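You operate a simulated robot arm through the tools that you are given. There is no shell and no other tool.

You are at the controls of a simulated robot arm. One attempt, no reset.

JOB
Put the two chains from the chain table into the blue box and latch it.
Fine: shut the lid and swing the lid lever over it.

Only the result counts: the job must be done as asked and must still hold three seconds after the hand-in. Knocking over, shifting, dropping, spilling or breaking anything else fails it. Lids that push on must go on centred and level and be pressed home; caps that screw on are set level and turned clockwise until they are tight.

ROBOT AND FRAMES
A 6-joint arm with a two-finger parallel gripper, fixed in place. Base frame: the origin is at the foot of the arm, x ahead of it, y to its left, z up. Readings come in m, rad, newtons and seconds.
With the tool pointing down near the work surface it reaches from about 0.22 to 0.62 m from the base axis. Its first joint turns from -1.152 to 1.152 rad. Payload 2.7 kg.
The TCP is the grasp point between the finger pads, 0.023 m short of the fingertips. In the tool frame z runs along the fingers and y along their closing line. Largest opening 0.094 m; finger width 0.038, thickness 0.01; the body of the gripper, 0.054 by 0.096 m, starts 0.039 m behind the TCP.
Orientation is that of the tool frame in the base frame, as a unit quaternion [x, y, z, w]. With the fingers straight down and closing along the base's y, the tool's x points along the base's -x, its y along +y and its z along -z.

CONTROLS
- The arm moves only by the tool arm_command. Its argument "increments" is a list of rows, each an object of numbers (a shift or turn left out is 0, a gripper value left out holds the last): "dx", "dy", "dz": the shift along the base's x, y, z in units of 30 mm (1.0 is 30 mm); "rx", "ry", "rz": the turn, a rotation vector about the base's x, y, z in units of 8 degrees (1.0 is 8 degrees); "hand": the opening, from 0 (shut) to 1 (fully open). In form: [{"dx": .., "dy": .., "dz": .., "rx": .., "ry": .., "rz": .., "hand": ..}, ...]. A call has 1 to 20 rows; each row shifts and turns the commanded pose from where the row before left it. A call with a number of a shift or a turn outside -1 to 1 is refused whole. A row lasts 0.2 s, in which the tool goes at most 0.05 m and 0.15 rad; a call with a longer step from one row to the next is refused whole, and so is a gripper value outside its range. Where a pose cannot be reached the arm comes as near as it can. A force on the tool above 50 N (or 10 N above the force at the start of the call, whichever is more), or a blocked arm, ends the call early, and 0.2 s more pass. Each finger travels about 0.045 m/s and halts on what it meets, pressing with about 38 N; the grip force reading is that of the motor and also rises with nothing between the fingers. The clock runs only during rows and for 0.2 s after the last one: add rows that do not move to give the fingers time. The reply holds the time, the measured pose of the TCP, the force on the tool along the base axes, the opening and the grip force, in the units named above and with some noise, with the torque about the TCP (base axes, N m) and any sound that the robot's microphone picked up, and new pictures: "views" is both (left out), scene, wrist or none.
- Cameras (640 x 400 px; columns grow to the right, rows downward): "scene" is fixed at [0.0784, -0.4268, 1.4208]; the picture's right is [0.77, -0.63, 0.00], its down [-0.26, -0.31, -0.92] and it looks along [0.58, 0.71, -0.40] (base axes); focal length 350 px, centre (320, 200). "wrist" rides on the gripper at [0.086, 0.016, -0.075] in the tool frame; the picture's right is [-0.18, 0.98, 0.00], its down [-0.58, -0.11, -0.81] and it looks along [-0.79, -0.15, 0.59] (tool axes); focal length 243 px, centre (320, 200). There is no depth. A picture from a camera that has moved, and an enlarged one, comes with that camera's place and axes in the base frame and with its lens.
- inspect(camera, box): a new picture of the part [left, top, right, bottom] of that camera's present view, enlarged. No time passes.
- hand_in(): hands the job in; it is judged then, once.

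Places have to be worked out from the pictures, the camera data and where the tool is seen. Open the gripper and draw the arm clear of the work before you hand the job in, unless the task says otherwise.

The tools are called after "Call:" as a command line: name --argument value ..., lists and objects as JSON in quotes. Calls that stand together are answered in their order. arm_command: Moves the arm, as the interface text tells. Its arguments: {"type":"object","properties":{"increments":{"type":"array","items":{"type":"object","properties":{"dx":{"type":"number"},"dy":{"type":"number"},"dz":{"type":"number"},"rx":{"type":"number"},"ry":{"type":"number"},"rz":{"type":"number"},"hand":{"type":"number"}}}},"views":{"type":"string","enum":["both","scene","wrist","none"]}},"required":["increments"]} The other tools are called the same way: inspect (camera, box) takes an enlarged picture of a part of a camera's view; hand_in () hands the job in.

At the start:

```text
time: 0.0
tool_pos: [0.3377, 0.1507, 1.2638]
ee_rot: [-0.001, 1.0, 0.001, 0.001]
wrist_force: [-0.1, 0.2, -0.2]
torque: [0.0, 0.03, 0.0]
opening: 0.0941
grasp_force: 0.0
```

scene: 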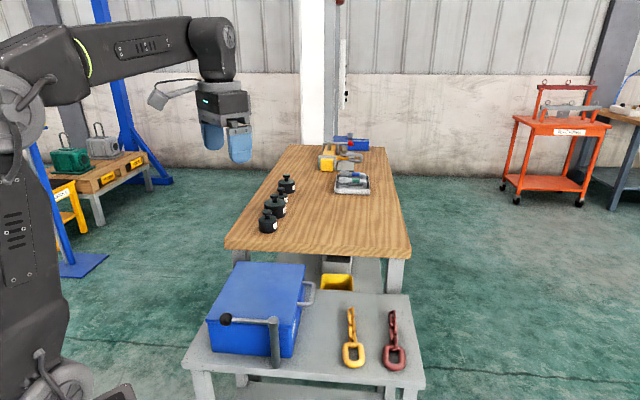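
wrist: 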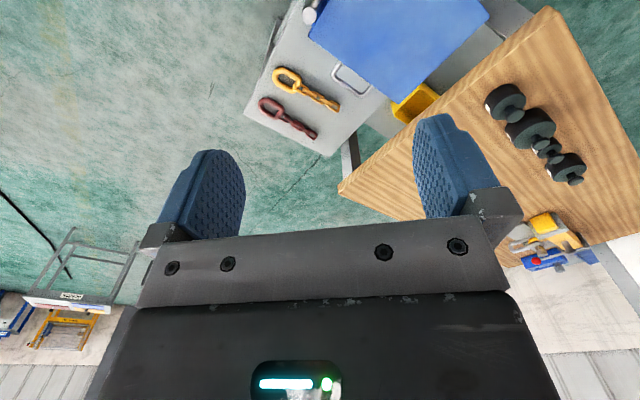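

I start by looking closer at the chain table, the blue box and its lever in both cameras before moving anything.

Call:
inspect --camera "scene" --box '[170, 240, 440, 400]'

Call:
inspect --camera "wrist" --box '[230, 0, 550, 200]'

Call:
inspect --camera "scene" --box '[200, 250, 330, 380]'

```text
2.37 times, centred on (305, 320) of scene
camera zoom: at [0.0784, -0.4268, 1.4208], right [0.77, -0.63, 0.0], down [-0.26, -0.31, -0.92], along [0.58, 0.71, -0.4], focal length 829 px, centre (356, -84)
```

zoom: 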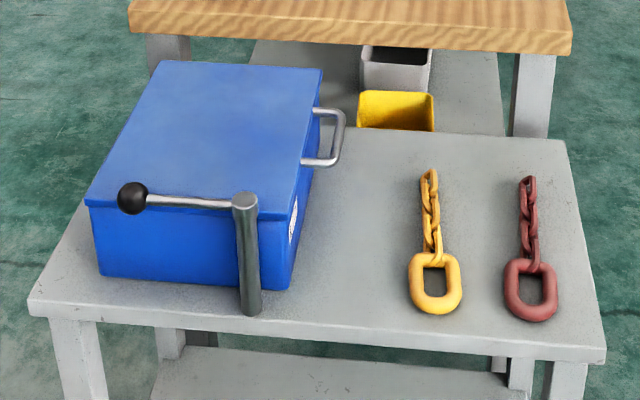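

```text
2.00 times, centred on (390, 100) of wrist
camera zoom: at [0.2494, 0.1679, 1.3363], right [0.18, 0.98, 0.0], down [0.58, -0.11, 0.81], along [0.79, -0.15, -0.59], focal length 485 px, centre (180, 400)
```

zoom: 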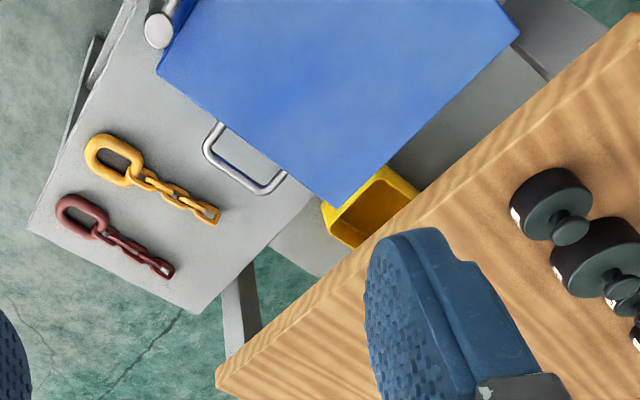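

```text
3.08 times, centred on (265, 315) of scene
camera zoom: at [0.0784, -0.4268, 1.4208], right [0.77, -0.63, 0.0], down [-0.26, -0.31, -0.92], along [0.58, 0.71, -0.4], focal length 1076 px, centre (489, -154)
```

zoom: 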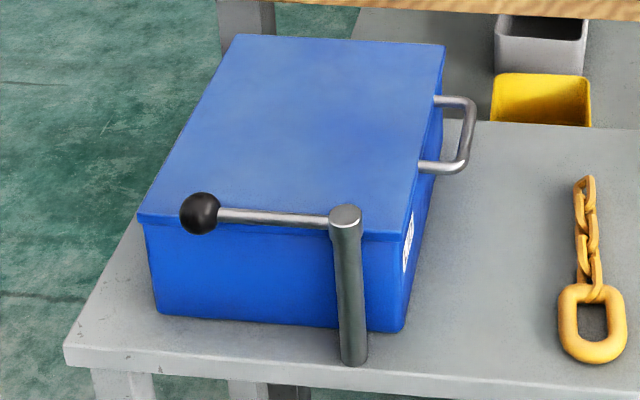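

The table holds the yellow chain (ring near x 0.56, y 0.03, z 0.70), the red chain (ring near 0.63, -0.045) and the blue box turned 45°. I put the box lid's top at about z 0.815, with a U handle on its right side and the lever post at about (0.39, 0.12), its arm now lying beside the lid. I turn the tool 45° and come down part way for a closer look at the handle.

Call:
arm_command --increments '[{"dx": 0.676, "dy": -0.045, "dz": -0.89, "rz": 0.9375, "hand": 1}, {"dx": 0.676, "dy": -0.045, "dz": -0.89, "rz": 0.9375}, {"dx": 0.676, "dy": -0.045, "dz": -0.89, "rz": 0.9375}, {"dx": 0.676, "dy": -0.045, "dz": -0.89, "rz": 0.9375}, {"dx": 0.676, "dy": -0.045, "dz": -0.89, "rz": 0.9375}, {"dx": 0.676, "dy": -0.045, "dz": -0.89, "rz": 0.9375}, {"dx": 0.676, "dy": -0.045, "dz": -0.89}, {"dx": 0.676, "dy": -0.045, "dz": -0.89}, {}]' --views "both"

```text
time: 2.0
tool_pos: [0.5006, 0.1389, 1.0493]
ee_rot: [-0.383, 0.924, 0.0, 0.002]
wrist_force: [-0.2, 0.1, -0.8]
torque: [-0.01, -0.03, 0.02]
opening: 0.0944
grasp_force: 0.1
camera wrist: at [0.4269, 0.0907, 1.1231], right [-0.57, 0.82, 0.0], down [0.49, 0.33, 0.81], along [0.67, 0.46, -0.59], focal length 243 px, centre (320, 200)
```

scene: 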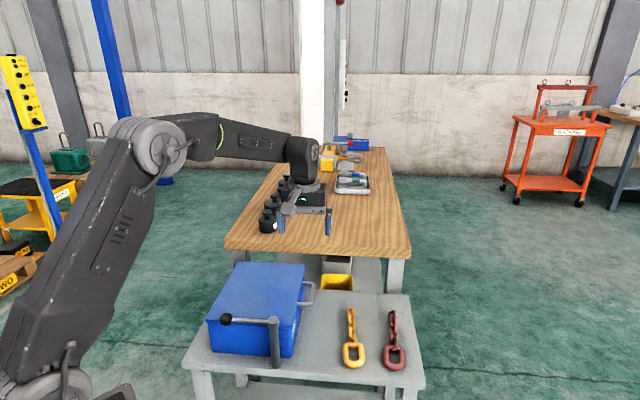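
wrist: 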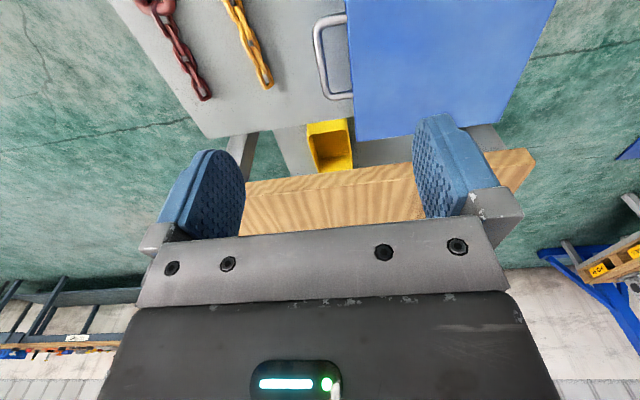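

The tool is now at yaw 45° and the wrist camera sees the handle and lid. I zoom in on both to measure the handle.

Call:
inspect --camera "wrist" --box '[240, 0, 400, 100]'

Call:
inspect --camera "scene" --box '[280, 260, 340, 320]'

Call:
inspect --camera "wrist" --box '[100, 0, 600, 200]'

```text
4.00 times, centred on (320, 50) of wrist
camera zoom: at [0.4269, 0.0907, 1.1231], right [-0.57, 0.82, 0.0], down [0.49, 0.33, 0.81], along [0.67, 0.46, -0.59], focal length 970 px, centre (320, 800)
```

zoom: 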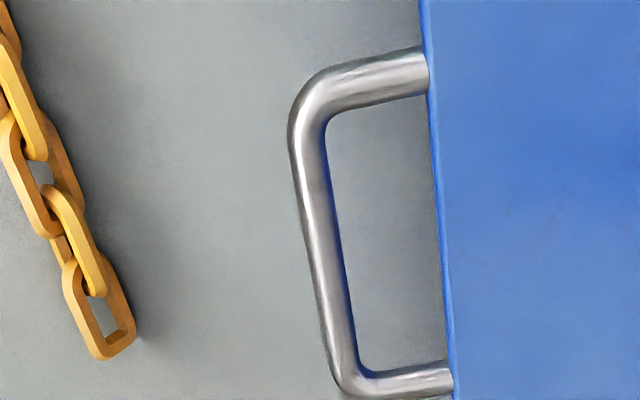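

```text
6.67 times, centred on (310, 290) of scene
camera zoom: at [0.0784, -0.4268, 1.4208], right [0.77, -0.63, 0.0], down [-0.26, -0.31, -0.92], along [0.58, 0.71, -0.4], focal length 2331 px, centre (387, -400)
```

zoom: 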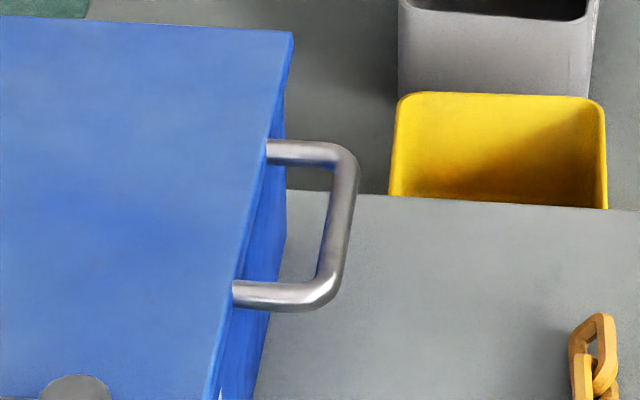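

```text
1.28 times, centred on (350, 100) of wrist
camera zoom: at [0.4269, 0.0907, 1.1231], right [-0.57, 0.82, 0.0], down [0.49, 0.33, 0.81], along [0.67, 0.46, -0.59], focal length 311 px, centre (282, 328)
```

zoom: 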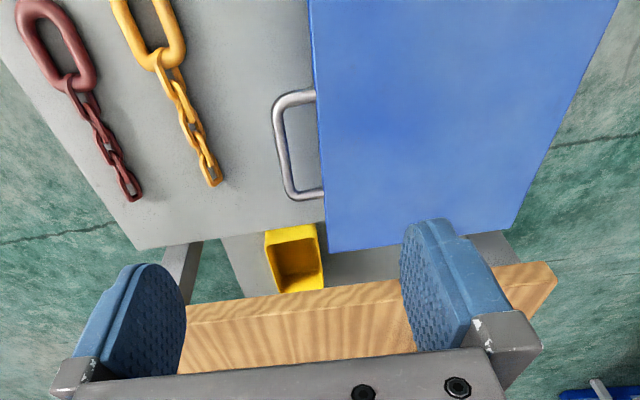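

I put the handle bar's centre at about (0.5425, 0.174, 0.808). It runs parallel to the lid edge, is about 0.083 long and 11 mm thick, and leaves a gap of about 30 mm to the lid. I narrow the fingers to about 31 mm and go to just above the bar.

Call:
arm_command --increments '[{"dx": 0.2, "dy": 0.167, "dz": -0.8, "hand": 0.33}, {"dx": 0.2, "dy": 0.167, "dz": -0.8}, {"dx": 0.2, "dy": 0.167, "dz": -0.8}, {"dx": 0.2, "dy": 0.167, "dz": -0.8}, {"dx": 0.2, "dy": 0.167, "dz": -0.8}, {"dx": 0.2, "dy": 0.167, "dz": -0.8}, {"dx": 0.2, "dy": 0.167, "dz": -0.8}, {}, {}]' --views "both"

```text
time: 4.0
tool_pos: [0.5401, 0.1752, 0.8809]
ee_rot: [-0.383, 0.924, 0.0, 0.001]
wrist_force: [-0.1, -0.4, 0.4]
torque: [0.03, 0.01, -0.02]
opening: 0.0312
grasp_force: 0.0
camera wrist: at [0.4664, 0.1274, 0.9548], right [-0.56, 0.83, 0.0], down [0.49, 0.33, 0.81], along [0.67, 0.46, -0.59], focal length 243 px, centre (320, 200)
```

scene: 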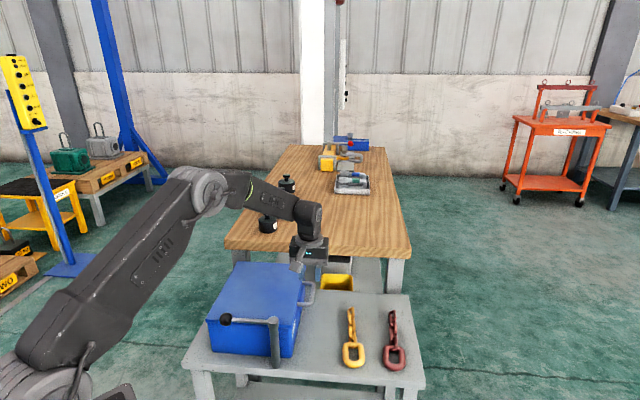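
wrist: 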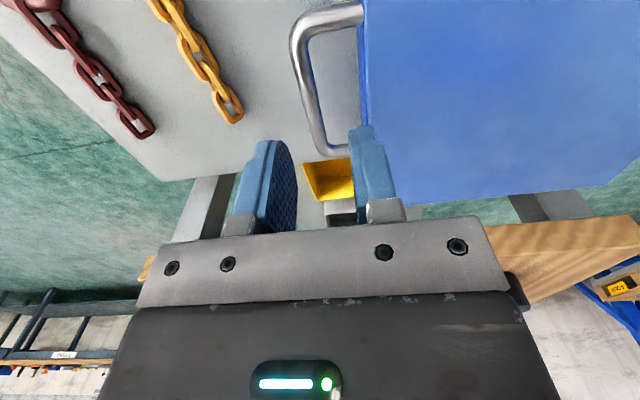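

The fingers straddle the bar line in the wrist view. I zoom in to check the lateral alignment before going down.

Call:
inspect --camera "wrist" --box '[220, 0, 420, 220]'

Call:
inspect --camera "scene" --box '[270, 220, 350, 320]'

```text
1.82 times, centred on (320, 110) of wrist
camera zoom: at [0.4664, 0.1274, 0.9548], right [-0.56, 0.83, 0.0], down [0.49, 0.33, 0.81], along [0.67, 0.46, -0.59], focal length 441 px, centre (320, 364)
```

zoom: 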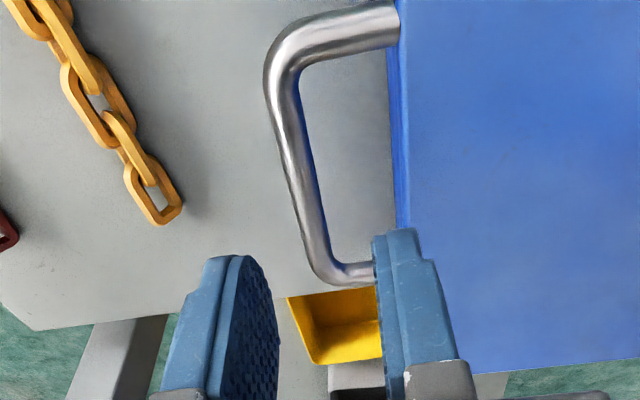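

```text
4.00 times, centred on (310, 270) of scene
camera zoom: at [0.0784, -0.4268, 1.4208], right [0.77, -0.63, 0.0], down [-0.26, -0.31, -0.92], along [0.58, 0.71, -0.4], focal length 1398 px, centre (360, -80)
```

zoom: 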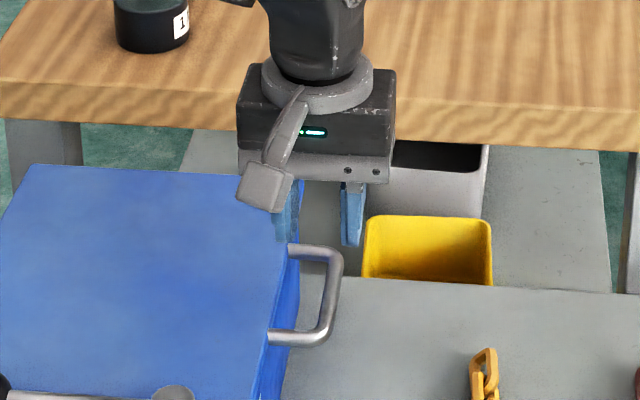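

The bar sits about 3 mm off towards +x/-y from the finger centre, so I shift by that and go down around it.

Call:
arm_command --increments '[{"dx": 0.15, "dy": -0.017, "dz": -0.4}, {"dz": -0.5}, {"dz": -0.5}, {"dz": -0.5}, {"dz": -0.5}, {}]' --views "both"

```text
time: 5.4
tool_pos: [0.5468, 0.1761, 0.8099]
ee_rot: [-0.383, 0.924, 0.001, 0.001]
wrist_force: [0.4, -0.5, -0.1]
torque: [0.0, -0.02, 0.0]
opening: 0.031
grasp_force: 0.1
camera wrist: at [0.4725, 0.1268, 0.8827], right [-0.56, 0.83, 0.0], down [0.49, 0.33, 0.81], along [0.67, 0.46, -0.59], focal length 243 px, centre (320, 200)
```

scene: 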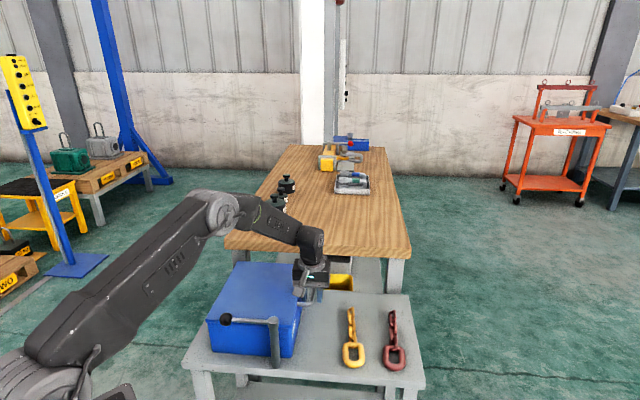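
wrist: 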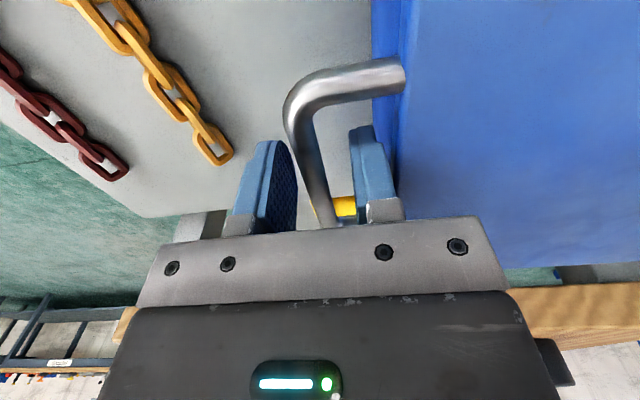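

Both fingers are around the bar with no contact force. I close on it.

Call:
arm_command --increments '[{"hand": 0}, {}, {}, {}]' --views "wrist"

```text
time: 6.4
tool_pos: [0.5465, 0.1756, 0.8103]
ee_rot: [-0.384, 0.923, -0.001, 0.001]
wrist_force: [8.9, -7.2, -1.4]
torque: [0.11, -0.12, 1.81]
opening: 0.0108
grasp_force: 45.2
camera wrist: at [0.4731, 0.126, 0.883], right [-0.57, 0.82, 0.0], down [0.49, 0.34, 0.81], along [0.67, 0.46, -0.59], focal length 243 px, centre (320, 200)
```

wrist: 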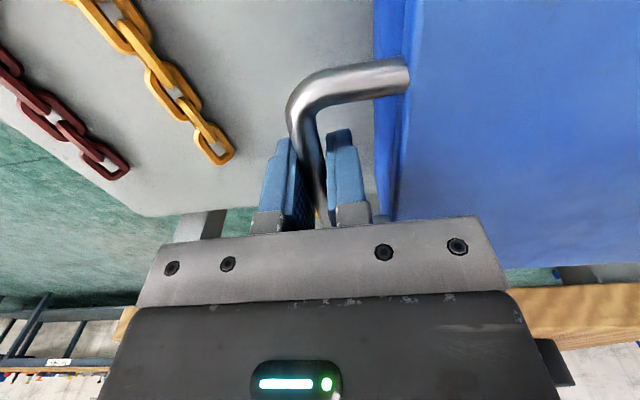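

The grip is on the bar (10.8 mm). The readings show a side force of about 11 N and a yaw torque of 1.8 N m, so I relax both with a small shift and a 2° turn.

Call:
arm_command --increments '[{"dx": 0.05, "dy": -0.05, "rz": 0.25}, {}]' --views "none"

```text
time: 7.0
tool_pos: [0.5467, 0.1752, 0.81]
ee_rot: [-0.396, 0.918, 0.003, 0.001]
wrist_force: [-0.4, 5.7, -2.1]
torque: [0.52, -0.51, -1.89]
opening: 0.011
grasp_force: 44.9
```

That overshot slightly, so the true bar yaw is near 46°. I go back by about half.

Call:
arm_command --increments '[{"dx": -0.01, "dy": 0.025, "rz": -0.12}, {}]' --views "none"

```text
time: 7.6
tool_pos: [0.5468, 0.1749, 0.8099]
ee_rot: [-0.392, 0.92, 0.001, 0.0]
wrist_force: [-6.9, 5.5, -2.1]
torque: [0.65, -0.66, -0.59]
opening: 0.0106
grasp_force: 45.0
```

The forces are small now. I lift 15 mm to see whether the lid follows and how it is hinged.

Call:
arm_command --increments '[{"dz": 0.17, "dx": -0.02, "dy": 0.02}, {"dz": 0.17}, {"dz": 0.16, "dx": -0.01, "dy": 0.01}, {}]' --views "both"

```text
time: 8.6
tool_pos: [0.5457, 0.1743, 0.8243]
ee_rot: [-0.391, 0.92, -0.001, 0.0]
wrist_force: [-3.5, 3.9, -3.1]
torque: [-0.28, 0.29, -0.44]
opening: 0.0106
grasp_force: 45.2
camera wrist: at [0.4736, 0.1252, 0.8982], right [-0.58, 0.81, 0.0], down [0.48, 0.34, 0.81], along [0.66, 0.47, -0.59], focal length 243 px, centre (320, 200)
```

scene: 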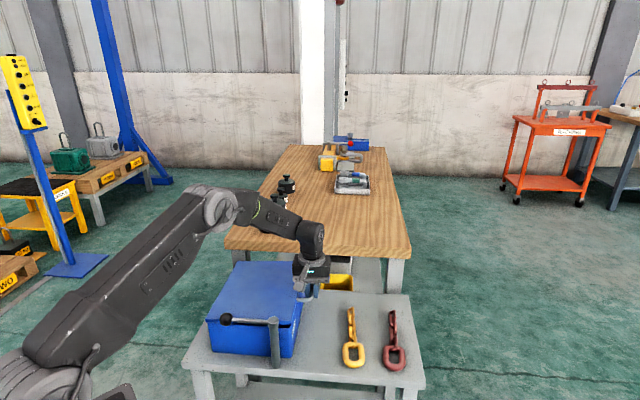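
wrist: 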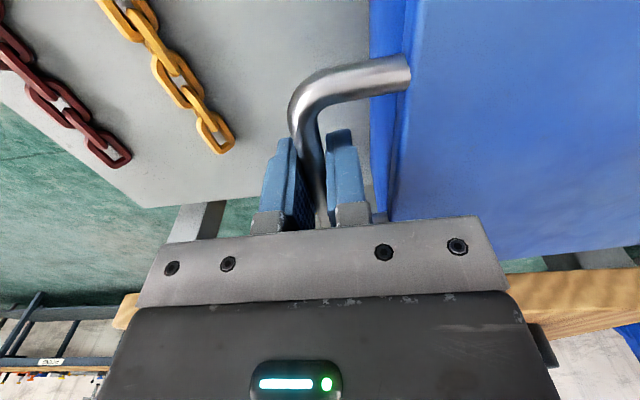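

The lid seems to rise with the hand and weighs only about 3 N at the handle. I zoom in to confirm that it pivots on the far left edge.

Call:
inspect --camera "scene" --box '[200, 240, 340, 370]'

```text
3.08 times, centred on (270, 305) of scene
camera zoom: at [0.0784, -0.4267, 1.4208], right [0.77, -0.63, 0.0], down [-0.26, -0.31, -0.92], along [0.58, 0.71, -0.4], focal length 1076 px, centre (474, -123)
```

zoom: 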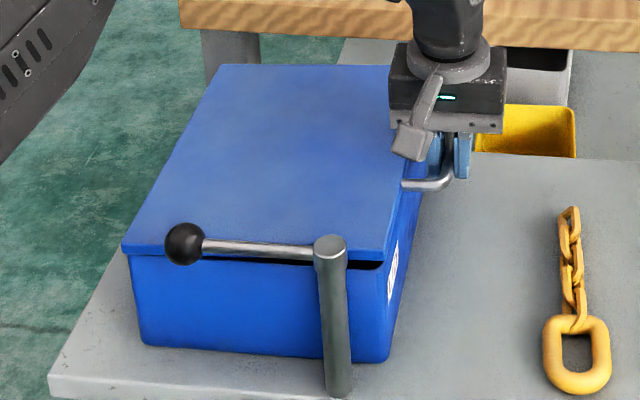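

The lid is hinged on its far left edge and clears the lever. I follow the arc (radius about 0.243 m) in small steps, tool kept vertical, and watch the forces.

Call:
arm_command --increments '[{"dz": 0.4, "dx": -0.057, "dy": 0.056}, {"dz": 0.4, "dx": -0.041, "dy": 0.039}, {"dz": 0.4, "dx": -0.053, "dy": 0.051}, {"dz": 0.4, "dx": -0.069, "dy": 0.067}, {}]' --views "scene"

```text
time: 9.8
tool_pos: [0.5404, 0.1806, 0.8721]
ee_rot: [-0.39, 0.921, 0.0, 0.002]
wrist_force: [11.8, -3.7, 0.7]
torque: [-0.08, 0.02, -0.41]
opening: 0.0104
grasp_force: 45.0
```

scene: 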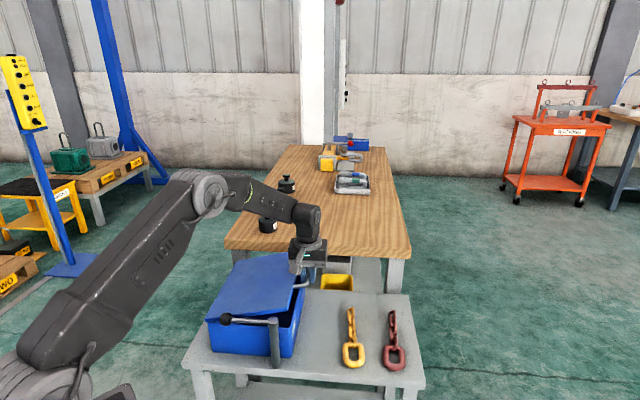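

The lid is open about 15° and the 11 N side reaction means I pulled in about 2 mm too far, so I put that into the arc model. I continue to about 30°.

Call:
arm_command --increments '[{"dz": 0.677, "dx": -0.095, "dy": 0.094}, {"dz": 0.66, "dx": -0.185, "dy": 0.183}, {"dz": 0.63, "dx": -0.225, "dy": 0.222}, {}]' --views "none"

```text
time: 10.8
tool_pos: [0.524, 0.1981, 0.9305]
ee_rot: [-0.392, 0.92, 0.002, -0.001]
wrist_force: [-3.6, 11.9, -9.3]
torque: [0.48, -0.44, -0.95]
opening: 0.0108
grasp_force: 45.2
```

At 30° the reaction is about 14 N inward along the radius, so the true radius is somewhat smaller, about 0.232 m. I correct and go on to 40°.

Call:
arm_command --increments '[{"dz": 0.397, "dx": -0.198, "dy": 0.231}, {"dz": 0.54, "dx": -0.283, "dy": 0.283}, {}]' --views "scene"

```text
time: 11.6
tool_pos: [0.5103, 0.21, 0.9597]
ee_rot: [-0.39, 0.921, -0.001, -0.001]
wrist_force: [-2.9, 3.9, -7.1]
torque: [-0.11, 0.04, -0.95]
opening: 0.0105
grasp_force: 44.8
```

scene: 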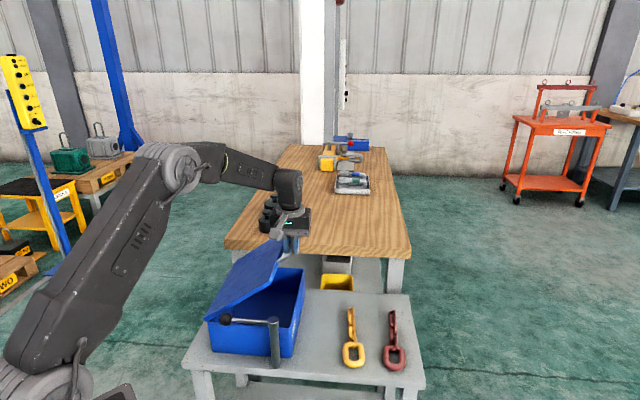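

The lid is at about 40° with small forces. The fit now gives a radius of about 0.227 m, and I go on to about 55°.

Call:
arm_command --increments '[{"dz": 0.39, "dx": -0.283, "dy": 0.283}, {"dz": 0.453, "dx": -0.337, "dy": 0.337}, {"dz": 0.41, "dx": -0.365, "dy": 0.365}, {}]' --views "none"

```text
time: 12.6
tool_pos: [0.4824, 0.2388, 1.002]
ee_rot: [-0.39, 0.921, -0.002, 0.005]
wrist_force: [15.6, -15.8, 26.3]
torque: [-0.24, 0.12, -1.16]
opening: 0.0106
grasp_force: 45.1
```

Fitting the actual TCP positions instead of the commanded ones gives a consistent hinge radius of about 0.2515 m, so I had strayed inward. The lid is at about 50°. I correct outward and continue to 60°.

Call:
arm_command --increments '[{"dz": 0.593, "dx": -0.349, "dy": 0.349}, {"dz": 0.39, "dx": -0.436, "dy": 0.436}, {}]' --views "scene"

```text
time: 13.4
tool_pos: [0.4558, 0.2649, 1.0253]
ee_rot: [-0.39, 0.921, 0.001, 0.0]
wrist_force: [7.7, 2.8, 5.5]
torque: [0.18, -0.26, -1.69]
opening: 0.0106
grasp_force: 45.3
```

scene: 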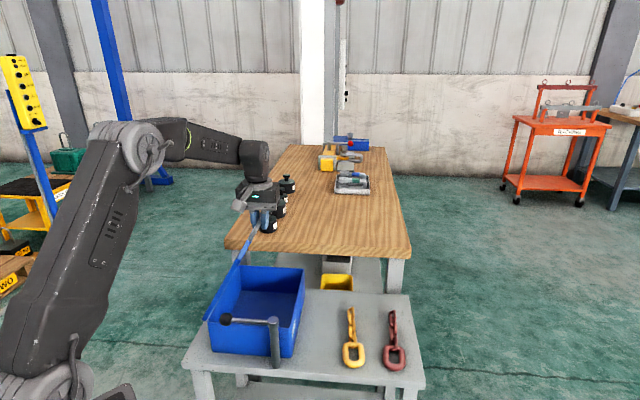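

Forces are small at 60°, so the model is good. I continue to about 75° with a slight yaw relief.

Call:
arm_command --increments '[{"dz": 0.333, "dx": -0.442, "dy": 0.482, "rz": -0.1}, {"dz": 0.277, "dx": -0.478, "dy": 0.478}, {"dz": 0.217, "dx": -0.495, "dy": 0.495}, {}]' --views "none"

```text
time: 14.4
tool_pos: [0.4122, 0.3084, 1.0498]
ee_rot: [-0.385, 0.923, 0.0, -0.002]
wrist_force: [4.4, 6.4, -7.2]
torque: [-0.11, 0.07, -0.12]
opening: 0.0107
grasp_force: 45.5
```

About 75° now, forces still low. I continue to 90°.

Call:
arm_command --increments '[{"dz": 0.13, "dx": -0.494, "dy": 0.514}, {"dz": 0.09, "dx": -0.514, "dy": 0.514}, {"dz": 0.03, "dx": -0.516, "dy": 0.516}, {}]' --views "both"

```text
time: 15.4
tool_pos: [0.3675, 0.353, 1.059]
ee_rot: [-0.384, 0.923, -0.001, -0.003]
wrist_force: [-12.9, -14.1, -6.9]
torque: [-0.16, 0.11, -0.82]
opening: 0.0108
grasp_force: 45.8
camera wrist: at [0.2947, 0.3049, 1.1329], right [-0.57, 0.82, 0.0], down [0.49, 0.34, 0.8], along [0.66, 0.46, -0.6], focal length 243 px, centre (320, 200)
```

scene: 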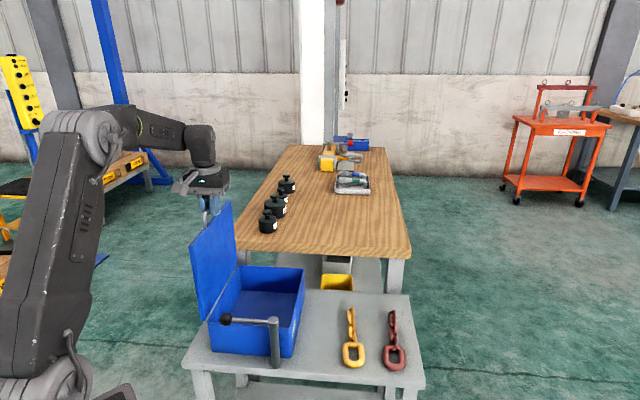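
wrist: 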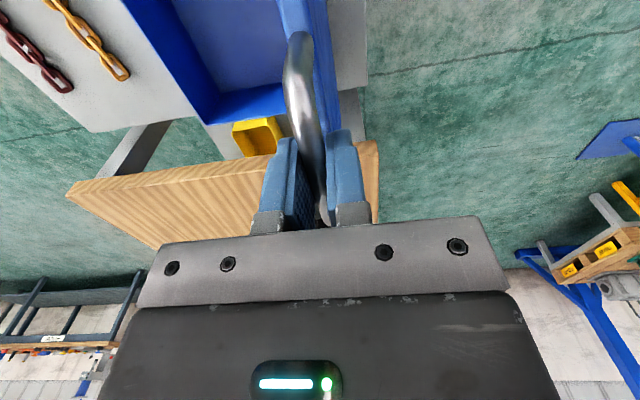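

The lid is upright. I ease off the 19 N along the bar and go on past vertical in small steps to find out where it rests.

Call:
arm_command --increments '[{"dz": -0.02, "dx": -0.34, "dy": 0.24}, {"dz": -0.03, "dx": -0.29, "dy": 0.27}, {"dz": -0.05, "dx": -0.26, "dy": 0.26}, {}]' --views "none"

```text
time: 16.4
tool_pos: [0.3429, 0.3784, 1.0547]
ee_rot: [-0.384, 0.923, 0.002, 0.004]
wrist_force: [10.3, 8.3, -6.7]
torque: [0.59, -0.72, -1.33]
opening: 0.0107
grasp_force: 44.7
```

No stop yet at about 98°. I continue to about 105°.

Call:
arm_command --increments '[{"dz": -0.05, "dx": -0.25, "dy": 0.27}, {"dz": -0.08, "dx": -0.26, "dy": 0.27}, {"dz": -0.08, "dx": -0.25, "dy": 0.25}, {}]' --views "both"

```text
time: 17.4
tool_pos: [0.3193, 0.4014, 1.0487]
ee_rot: [-0.384, 0.923, -0.001, 0.001]
wrist_force: [4.4, 2.2, -5.4]
torque: [0.32, -0.4, -1.69]
opening: 0.011
grasp_force: 45.0
camera wrist: at [0.2461, 0.3527, 1.1225], right [-0.57, 0.82, 0.0], down [0.49, 0.34, 0.81], along [0.66, 0.46, -0.59], focal length 243 px, centre (320, 200)
```

scene: 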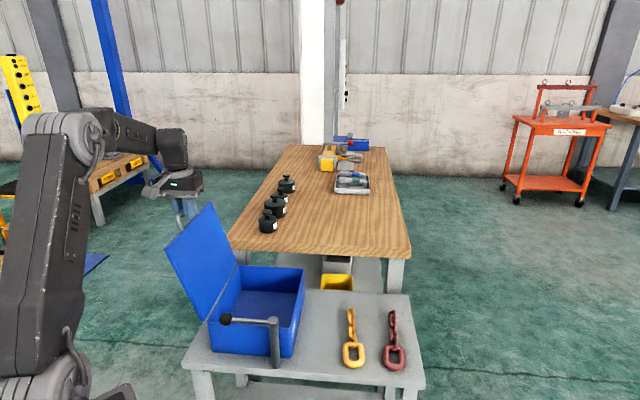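
wrist: 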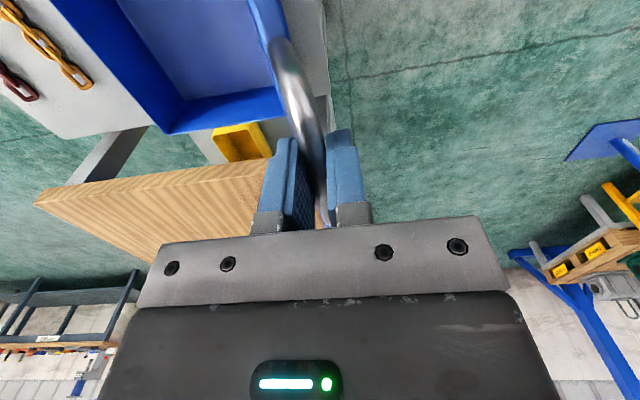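

About 106° and still no stop. I continue gently and watch for a rise in force.

Call:
arm_command --increments '[{"dz": -0.13, "dx": -0.3, "dy": 0.3}, {"dz": -0.15, "dx": -0.31, "dy": 0.31}, {}]' --views "none"

```text
time: 18.2
tool_pos: [0.3011, 0.4196, 1.0393]
ee_rot: [-0.384, 0.923, 0.0, 0.0]
wrist_force: [6.7, 1.2, -9.5]
torque: [0.11, -0.2, -1.64]
opening: 0.0108
grasp_force: 45.3
```

112° and still free. I continue to about 118°.

Call:
arm_command --increments '[{"dz": -0.21, "dx": -0.28, "dy": 0.28}, {"dz": -0.21, "dx": -0.28, "dy": 0.28}, {}]' --views "scene"

```text
time: 19.0
tool_pos: [0.2843, 0.4367, 1.0272]
ee_rot: [-0.384, 0.923, 0.0, 0.001]
wrist_force: [1.9, -2.0, 0.7]
torque: [0.11, -0.22, -1.71]
opening: 0.0107
grasp_force: 44.6
```

scene: 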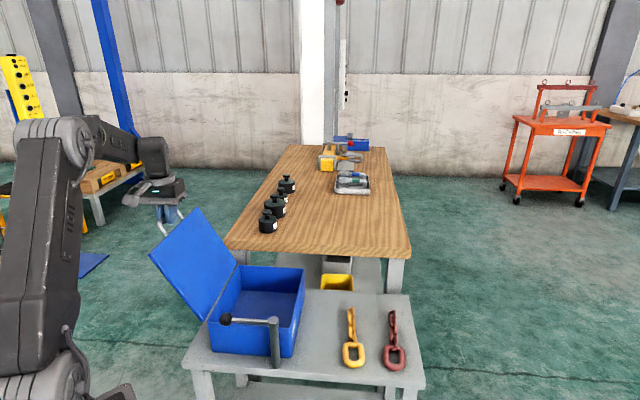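

118° and no stop, with a slight drag from the hinge. I go one more step to about 125° to look for the stop before releasing.

Call:
arm_command --increments '[{"dz": -0.25, "dx": -0.29, "dy": 0.29}, {"dz": -0.28, "dx": -0.29, "dy": 0.29}, {}]' --views "scene"

```text
time: 19.4
tool_pos: [0.285, 0.4369, 1.0275]
ee_rot: [-0.381, 0.925, -0.006, 0.003]
wrist_force: [-0.1, -13.1, 7.7]
torque: [-0.33, 0.23, -0.52]
opening: 0.0108
grasp_force: 44.9
out of reach, approached as far as the arm can: row 2
stopped in row 2: the force on the tool passed its limit at 63 N (the readings are from after the stop); the commanded pose is now the measured one
```

scene: 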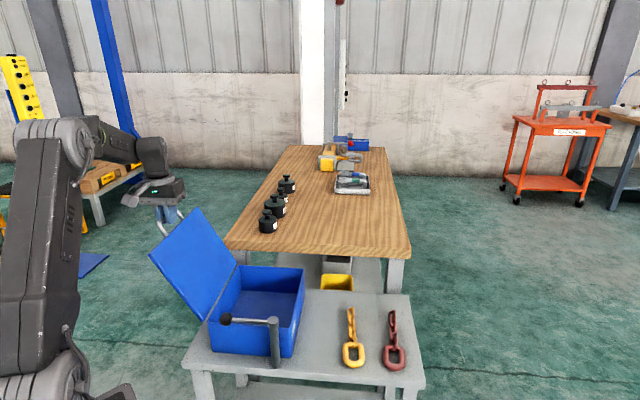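

The lid has met its stop (or the reach limit) at about 118° and stays put there. I release the bar slightly and see whether the lid stays open by itself.

Call:
arm_command --increments '[{"hand": 0.21}, {}, {}]' --views "both"

```text
time: 20.2
tool_pos: [0.2841, 0.4385, 1.0269]
ee_rot: [-0.382, 0.924, -0.005, 0.004]
wrist_force: [-0.5, -0.4, -0.2]
torque: [0.01, 0.0, -0.01]
opening: 0.0194
grasp_force: 0.0
camera wrist: at [0.2089, 0.391, 1.1001], right [-0.56, 0.83, -0.01], down [0.48, 0.34, 0.81], along [0.67, 0.45, -0.59], focal length 243 px, centre (320, 200)
```

scene: 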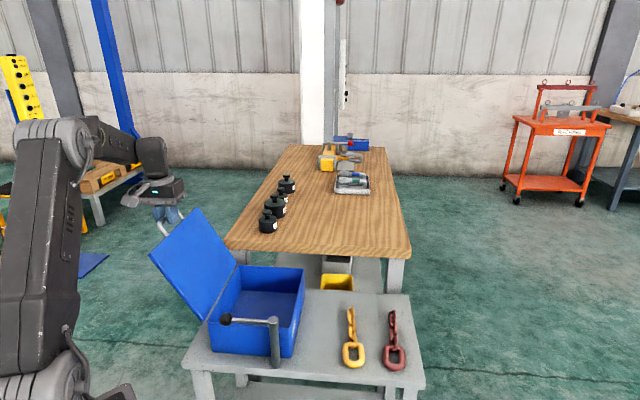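
wrist: 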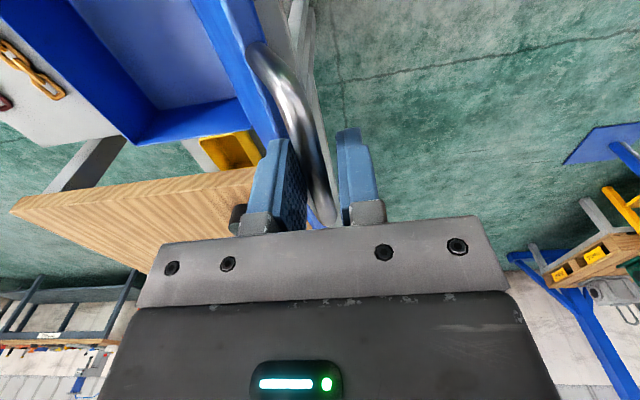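

The lid stays open by itself with no contact on the fingers; the bar rests at about (0.2845, 0.437, 1.027). I lift clear and go to an observing position over the yellow chain's ring, opening the fingers on the way.

Call:
arm_command --increments '[{"dz": 0.8}, {"dz": 0.95}, {"dz": 0.95}, {"dx": 0.547, "dy": -0.973, "hand": 0.8}, {"dx": 0.547, "dy": -0.973}, {"dx": 0.547, "dy": -0.973}, {"dx": 0.547, "dy": -0.973}, {"dx": 0.547, "dy": -0.973}, {"dx": 0.547, "dy": -0.973, "dz": -0.52}, {"dx": 0.547, "dy": -0.973, "dz": -0.52}, {"dx": 0.547, "dy": -0.973, "dz": -0.52}, {"dx": 0.547, "dy": -0.973, "dz": -0.52}, {"dx": 0.547, "dy": -0.973, "dz": -0.52}, {"dx": 0.547, "dy": -0.973, "dz": -0.52}, {"dx": 0.547, "dy": -0.973, "dz": -0.52}, {"dx": 0.547, "dy": -0.973, "dz": -0.52}, {"dx": 0.547, "dy": -0.973, "dz": -0.52}, {"dx": 0.547, "dy": -0.973, "dz": -0.52}, {}]' --views "both"

```text
time: 24.2
tool_pos: [0.5282, 0.0001, 0.951]
ee_rot: [-0.382, 0.924, -0.005, 0.004]
wrist_force: [-1.1, 0.2, -0.7]
torque: [0.01, 0.01, 0.03]
opening: 0.0752
grasp_force: 0.0
camera wrist: at [0.4532, -0.0477, 1.0235], right [-0.56, 0.83, -0.01], down [0.48, 0.34, 0.81], along [0.67, 0.45, -0.59], focal length 243 px, centre (320, 200)
```

scene: 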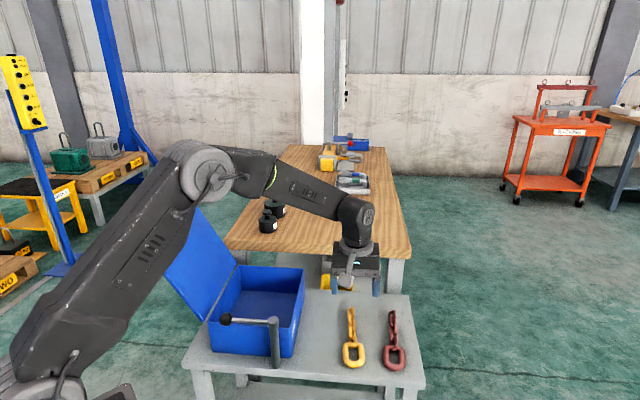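
wrist: 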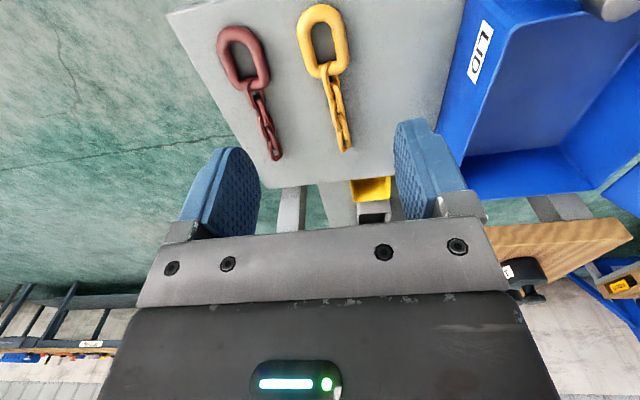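

The lid stays open and both chains are in the wrist view. I zoom in to locate the two rings.

Call:
inspect --camera "wrist" --box '[200, 0, 400, 170]'

Call:
inspect --camera "scene" --box '[330, 300, 420, 375]'

Call:
inspect --camera "scene" --box '[140, 200, 330, 370]'

```text
2.35 times, centred on (300, 85) of wrist
camera zoom: at [0.4532, -0.0477, 1.0235], right [-0.56, 0.83, -0.01], down [0.48, 0.34, 0.81], along [0.67, 0.45, -0.59], focal length 571 px, centre (367, 471)
```

zoom: 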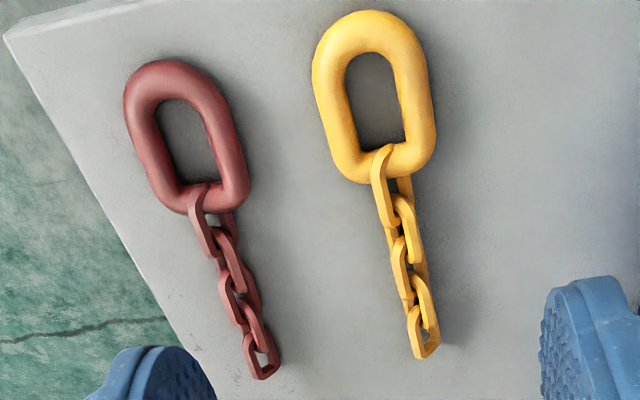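

```text
5.33 times, centred on (375, 338) of scene
camera zoom: at [0.0784, -0.4268, 1.4208], right [0.77, -0.63, 0.0], down [-0.26, -0.31, -0.92], along [0.58, 0.71, -0.4], focal length 1864 px, centre (27, -533)
```

zoom: 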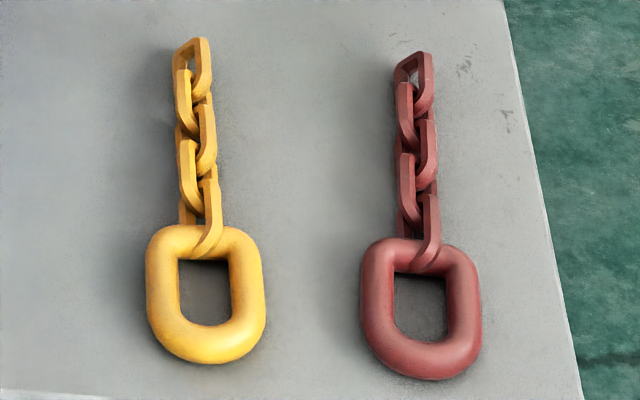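

```text
2.35 times, centred on (235, 285) of scene
camera zoom: at [0.0784, -0.4268, 1.4208], right [0.77, -0.63, 0.0], down [-0.26, -0.31, -0.92], along [0.58, 0.71, -0.4], focal length 823 px, centre (520, 0)
```

zoom: 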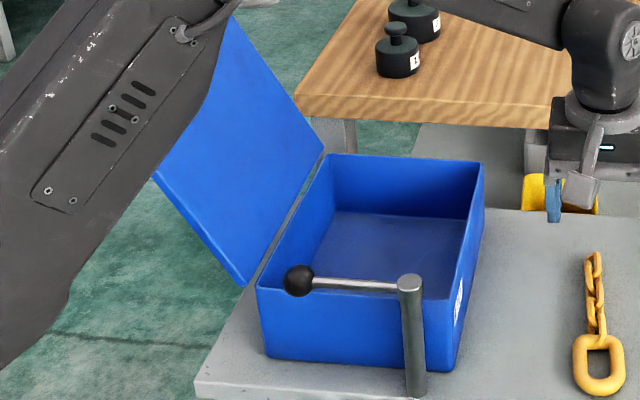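

The yellow ring's centre is near (0.551, 0.021) at z about 0.71. It is roughly 61 mm wide and 75 mm long with a 17 mm rod, and the chain lies along the tool's x axis, so a grasp across the ring's sides fits. I open fully, level the tool and come down closer to refine.

Call:
arm_command --increments '[{"dx": 0.093, "dy": 0.067, "dz": -0.84, "hand": 1, "rx": 0.044, "ry": 0.08, "rz": 0.01}, {"dx": 0.093, "dy": 0.067, "dz": -0.84}, {"dx": 0.093, "dy": 0.067, "dz": -0.84}, {"dx": 0.093, "dy": 0.067, "dz": -0.84}, {"dx": 0.093, "dy": 0.067, "dz": -0.84}, {"dx": 0.093, "dy": 0.067, "dz": -0.84}, {}, {}]' --views "both"

```text
time: 26.0
tool_pos: [0.5454, 0.0134, 0.8]
ee_rot: [-0.383, 0.924, 0.0, 0.0]
wrist_force: [0.4, -0.4, 0.0]
torque: [0.01, -0.01, 0.01]
opening: 0.0939
grasp_force: 0.0
camera wrist: at [0.4722, -0.0356, 0.8738], right [-0.56, 0.83, 0.0], down [0.49, 0.33, 0.81], along [0.67, 0.45, -0.59], focal length 243 px, centre (320, 200)
```

scene: 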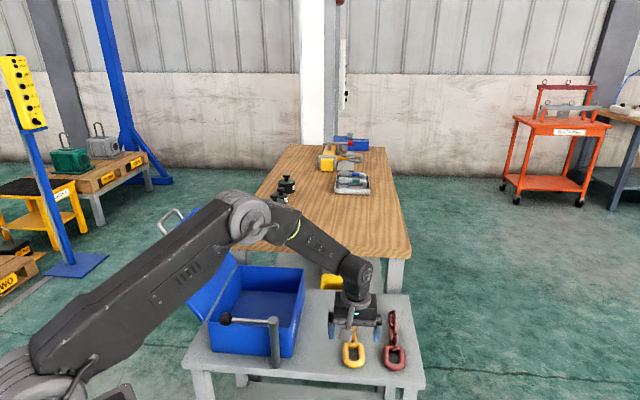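
wrist: 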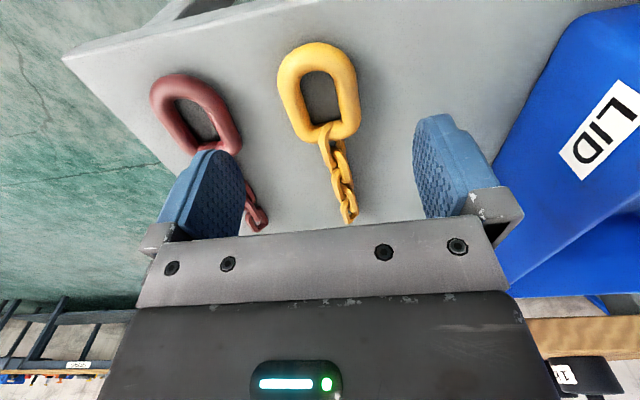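

The ring is about 8 mm ahead of the TCP, at about (0.553, 0.017), and lined up with the tool. I narrow the fingers slightly so the right one clears the red ring, centre over the yellow ring and descend to just above the table.

Call:
arm_command --increments '[{"dx": 0.13, "dy": 0.06, "hand": 0.9}, {"dx": 0.13, "dy": 0.06, "dz": -0.4}, {"dz": -0.6}, {"dz": -0.6}, {"dz": -0.5}, {}]' --views "both"

```text
time: 27.4
tool_pos: [0.554, 0.0174, 0.7373]
ee_rot: [-0.383, 0.924, 0.0, 0.0]
wrist_force: [0.3, -0.7, -0.1]
torque: [0.03, -0.03, 0.01]
opening: 0.0845
grasp_force: 0.0
camera wrist: at [0.4807, -0.0309, 0.811], right [-0.56, 0.83, 0.0], down [0.49, 0.33, 0.81], along [0.67, 0.45, -0.59], focal length 243 px, centre (320, 200)
```

scene: 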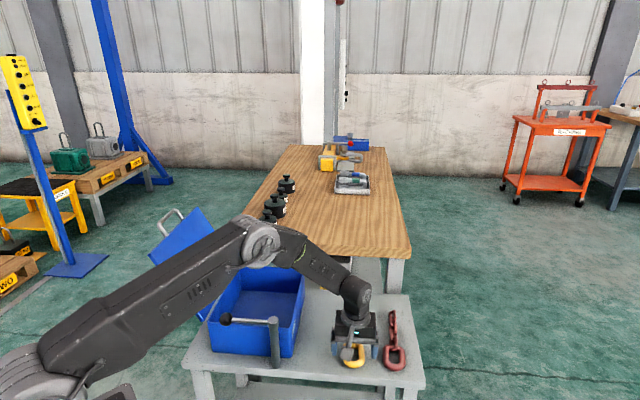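
wrist: 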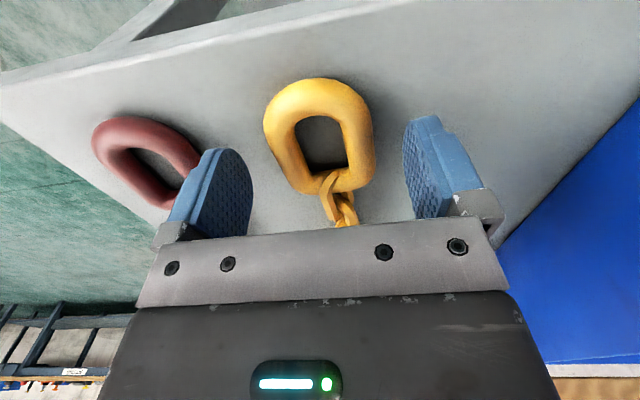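

The ring is centred between the fingers. I lower in small steps to bring the pads below the ring's mid-height, watching for table contact.

Call:
arm_command --increments '[{"dz": -0.15}, {"dz": -0.12}, {}]' --views "wrist"

```text
time: 28.2
tool_pos: [0.5545, 0.0163, 0.729]
ee_rot: [-0.382, 0.924, 0.0, 0.001]
wrist_force: [-0.9, -0.1, -0.2]
torque: [0.0, 0.05, 0.0]
opening: 0.0845
grasp_force: 0.1
camera wrist: at [0.4806, -0.0319, 0.8034], right [-0.56, 0.83, 0.0], down [0.49, 0.33, 0.81], along [0.67, 0.45, -0.59], focal length 243 px, centre (320, 200)
```

wrist: 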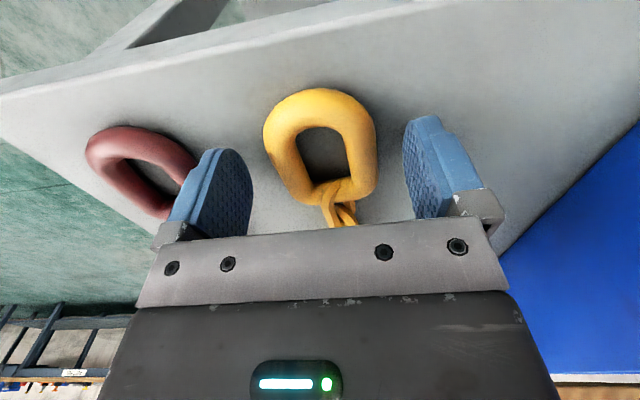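

No contact yet with the tips at about z 0.706. I go down a few millimetres more.

Call:
arm_command --increments '[{"dz": -0.1}, {"dz": -0.1}, {}]' --views "wrist"

```text
time: 29.0
tool_pos: [0.5543, 0.0162, 0.7237]
ee_rot: [-0.383, 0.924, 0.0, 0.001]
wrist_force: [0.5, -0.1, -0.6]
torque: [0.0, 0.05, 0.04]
opening: 0.0844
grasp_force: 0.1
camera wrist: at [0.4806, -0.0319, 0.7973], right [-0.56, 0.83, 0.0], down [0.49, 0.33, 0.81], along [0.67, 0.45, -0.59], focal length 243 px, centre (320, 200)
```

wrist: 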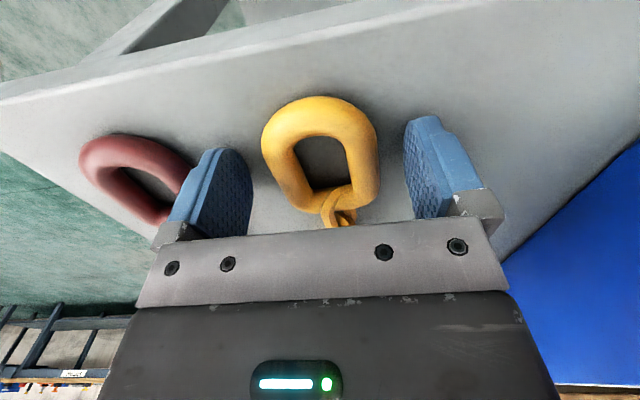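

The ring's mid-height looks to be at about z 0.704, so I lower another 4–5 mm and then close.

Call:
arm_command --increments '[{"dz": -0.1}, {"dz": -0.06}, {}]' --views "none"

```text
time: 29.8
tool_pos: [0.5559, 0.017, 0.7229]
ee_rot: [-0.383, 0.924, -0.001, 0.0]
wrist_force: [-2.9, -0.8, 4.7]
torque: [0.23, 0.18, 0.1]
opening: 0.0852
grasp_force: 0.9
stopped in row 3: the force on the tool passed its limit at 52 N (the readings are from after the stop); the commanded pose is now the measured one
```

The tips touched the table, so the table is at about z 0.699 and the commanded pose has reset to the measured one. I raise by 1 mm and close on the ring.

Call:
arm_command --increments '[{"dz": 0.04}, {"hand": 0}, {}, {}, {}]' --views "both"

```text
time: 30.9
tool_pos: [0.5552, 0.0149, 0.7244]
ee_rot: [-0.383, 0.924, -0.002, -0.001]
wrist_force: [0.1, -0.5, 0.3]
torque: [-0.01, -0.01, 0.02]
opening: 0.0553
grasp_force: 38.3
camera wrist: at [0.4819, -0.0328, 0.7978], right [-0.56, 0.83, 0.0], down [0.49, 0.34, 0.81], along [0.67, 0.45, -0.59], focal length 243 px, centre (320, 200)
```

scene: 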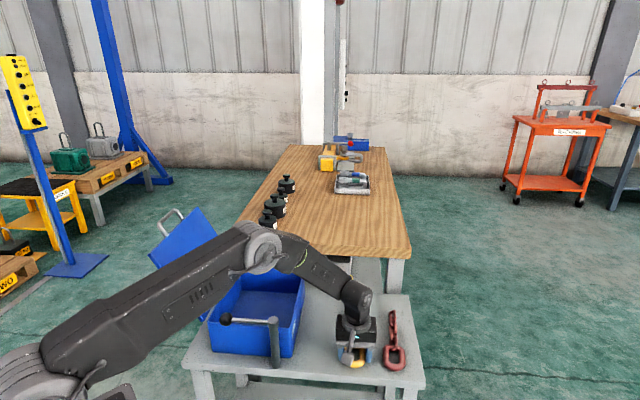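
wrist: 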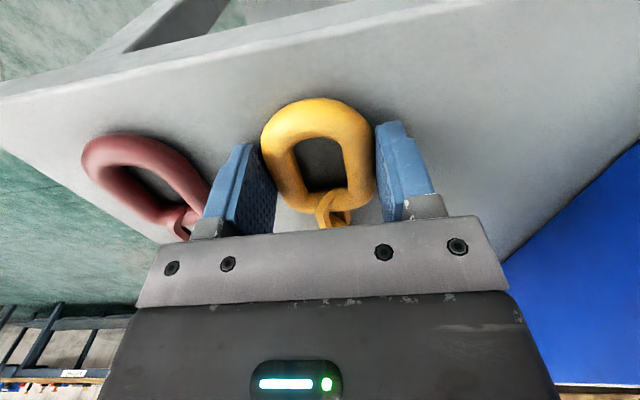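

The ring is gripped (55 mm, 38 N). I lift slowly and check that it holds.

Call:
arm_command --increments '[{"dz": 0.2}, {"dz": 0.4}, {"dz": 0.5}, {"dz": 0.5}, {"dz": 0.5}, {"dz": 0.5}, {}]' --views "both"

```text
time: 32.5
tool_pos: [0.5546, 0.0162, 0.802]
ee_rot: [-0.384, 0.923, -0.001, 0.0]
wrist_force: [-0.3, 0.3, -3.5]
torque: [-0.07, 0.06, 0.01]
opening: 0.055
grasp_force: 37.6
camera wrist: at [0.4807, -0.0316, 0.8762], right [-0.56, 0.83, 0.0], down [0.49, 0.34, 0.81], along [0.67, 0.45, -0.59], focal length 243 px, centre (320, 200)
```

scene: 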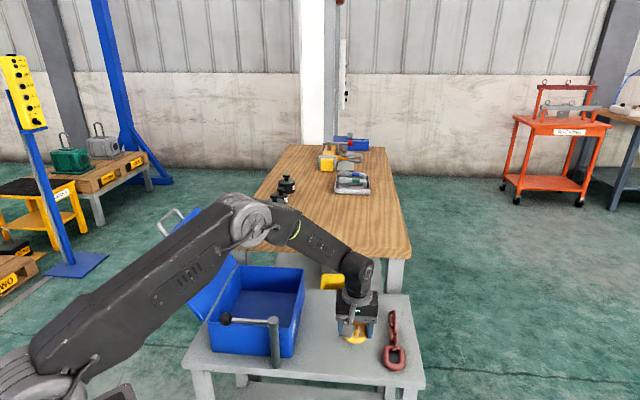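
wrist: 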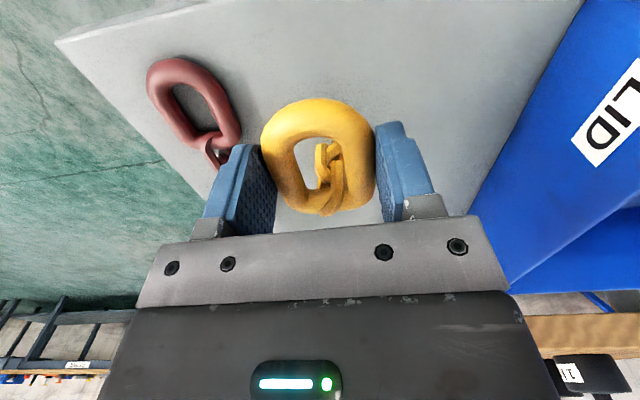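

The chain is held, its links hanging under the ring (about 3.5 N). I raise it high enough to clear the box rim and lever, then look again.

Call:
arm_command --increments '[{"dz": 0.7}, {"dz": 0.9}, {"dz": 0.9}, {"dz": 0.9}, {"dz": 0.9}, {"dz": 0.9}, {"dz": 0.9}, {"dz": 0.9}, {"dz": 0.6}, {}]' --views "both"

```text
time: 34.8
tool_pos: [0.5556, 0.0136, 1.0289]
ee_rot: [-0.383, 0.924, -0.001, -0.001]
wrist_force: [0.0, 0.0, -3.8]
torque: [-0.05, 0.05, -0.02]
opening: 0.055
grasp_force: 37.6
camera wrist: at [0.4818, -0.0339, 1.1034], right [-0.56, 0.83, 0.0], down [0.49, 0.34, 0.81], along [0.67, 0.45, -0.59], focal length 243 px, centre (320, 200)
```

scene: 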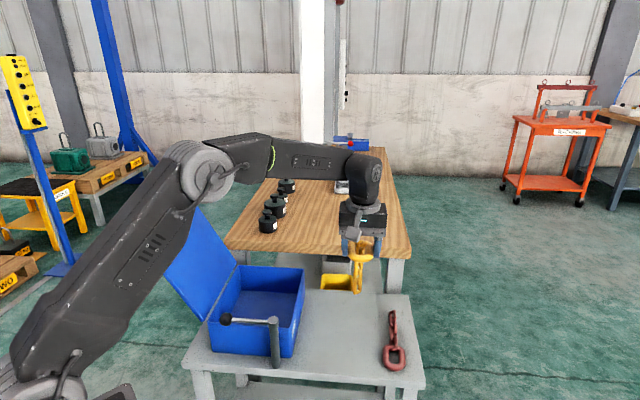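
wrist: 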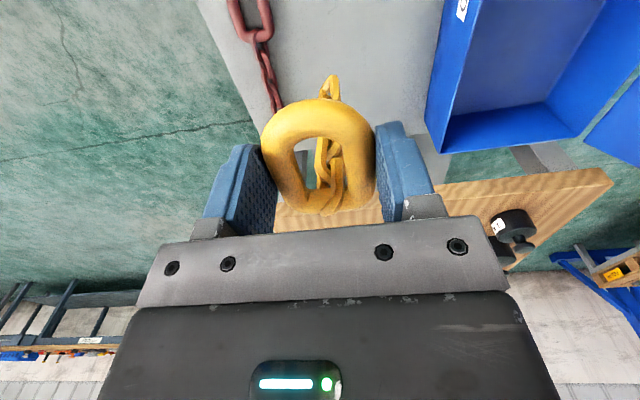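

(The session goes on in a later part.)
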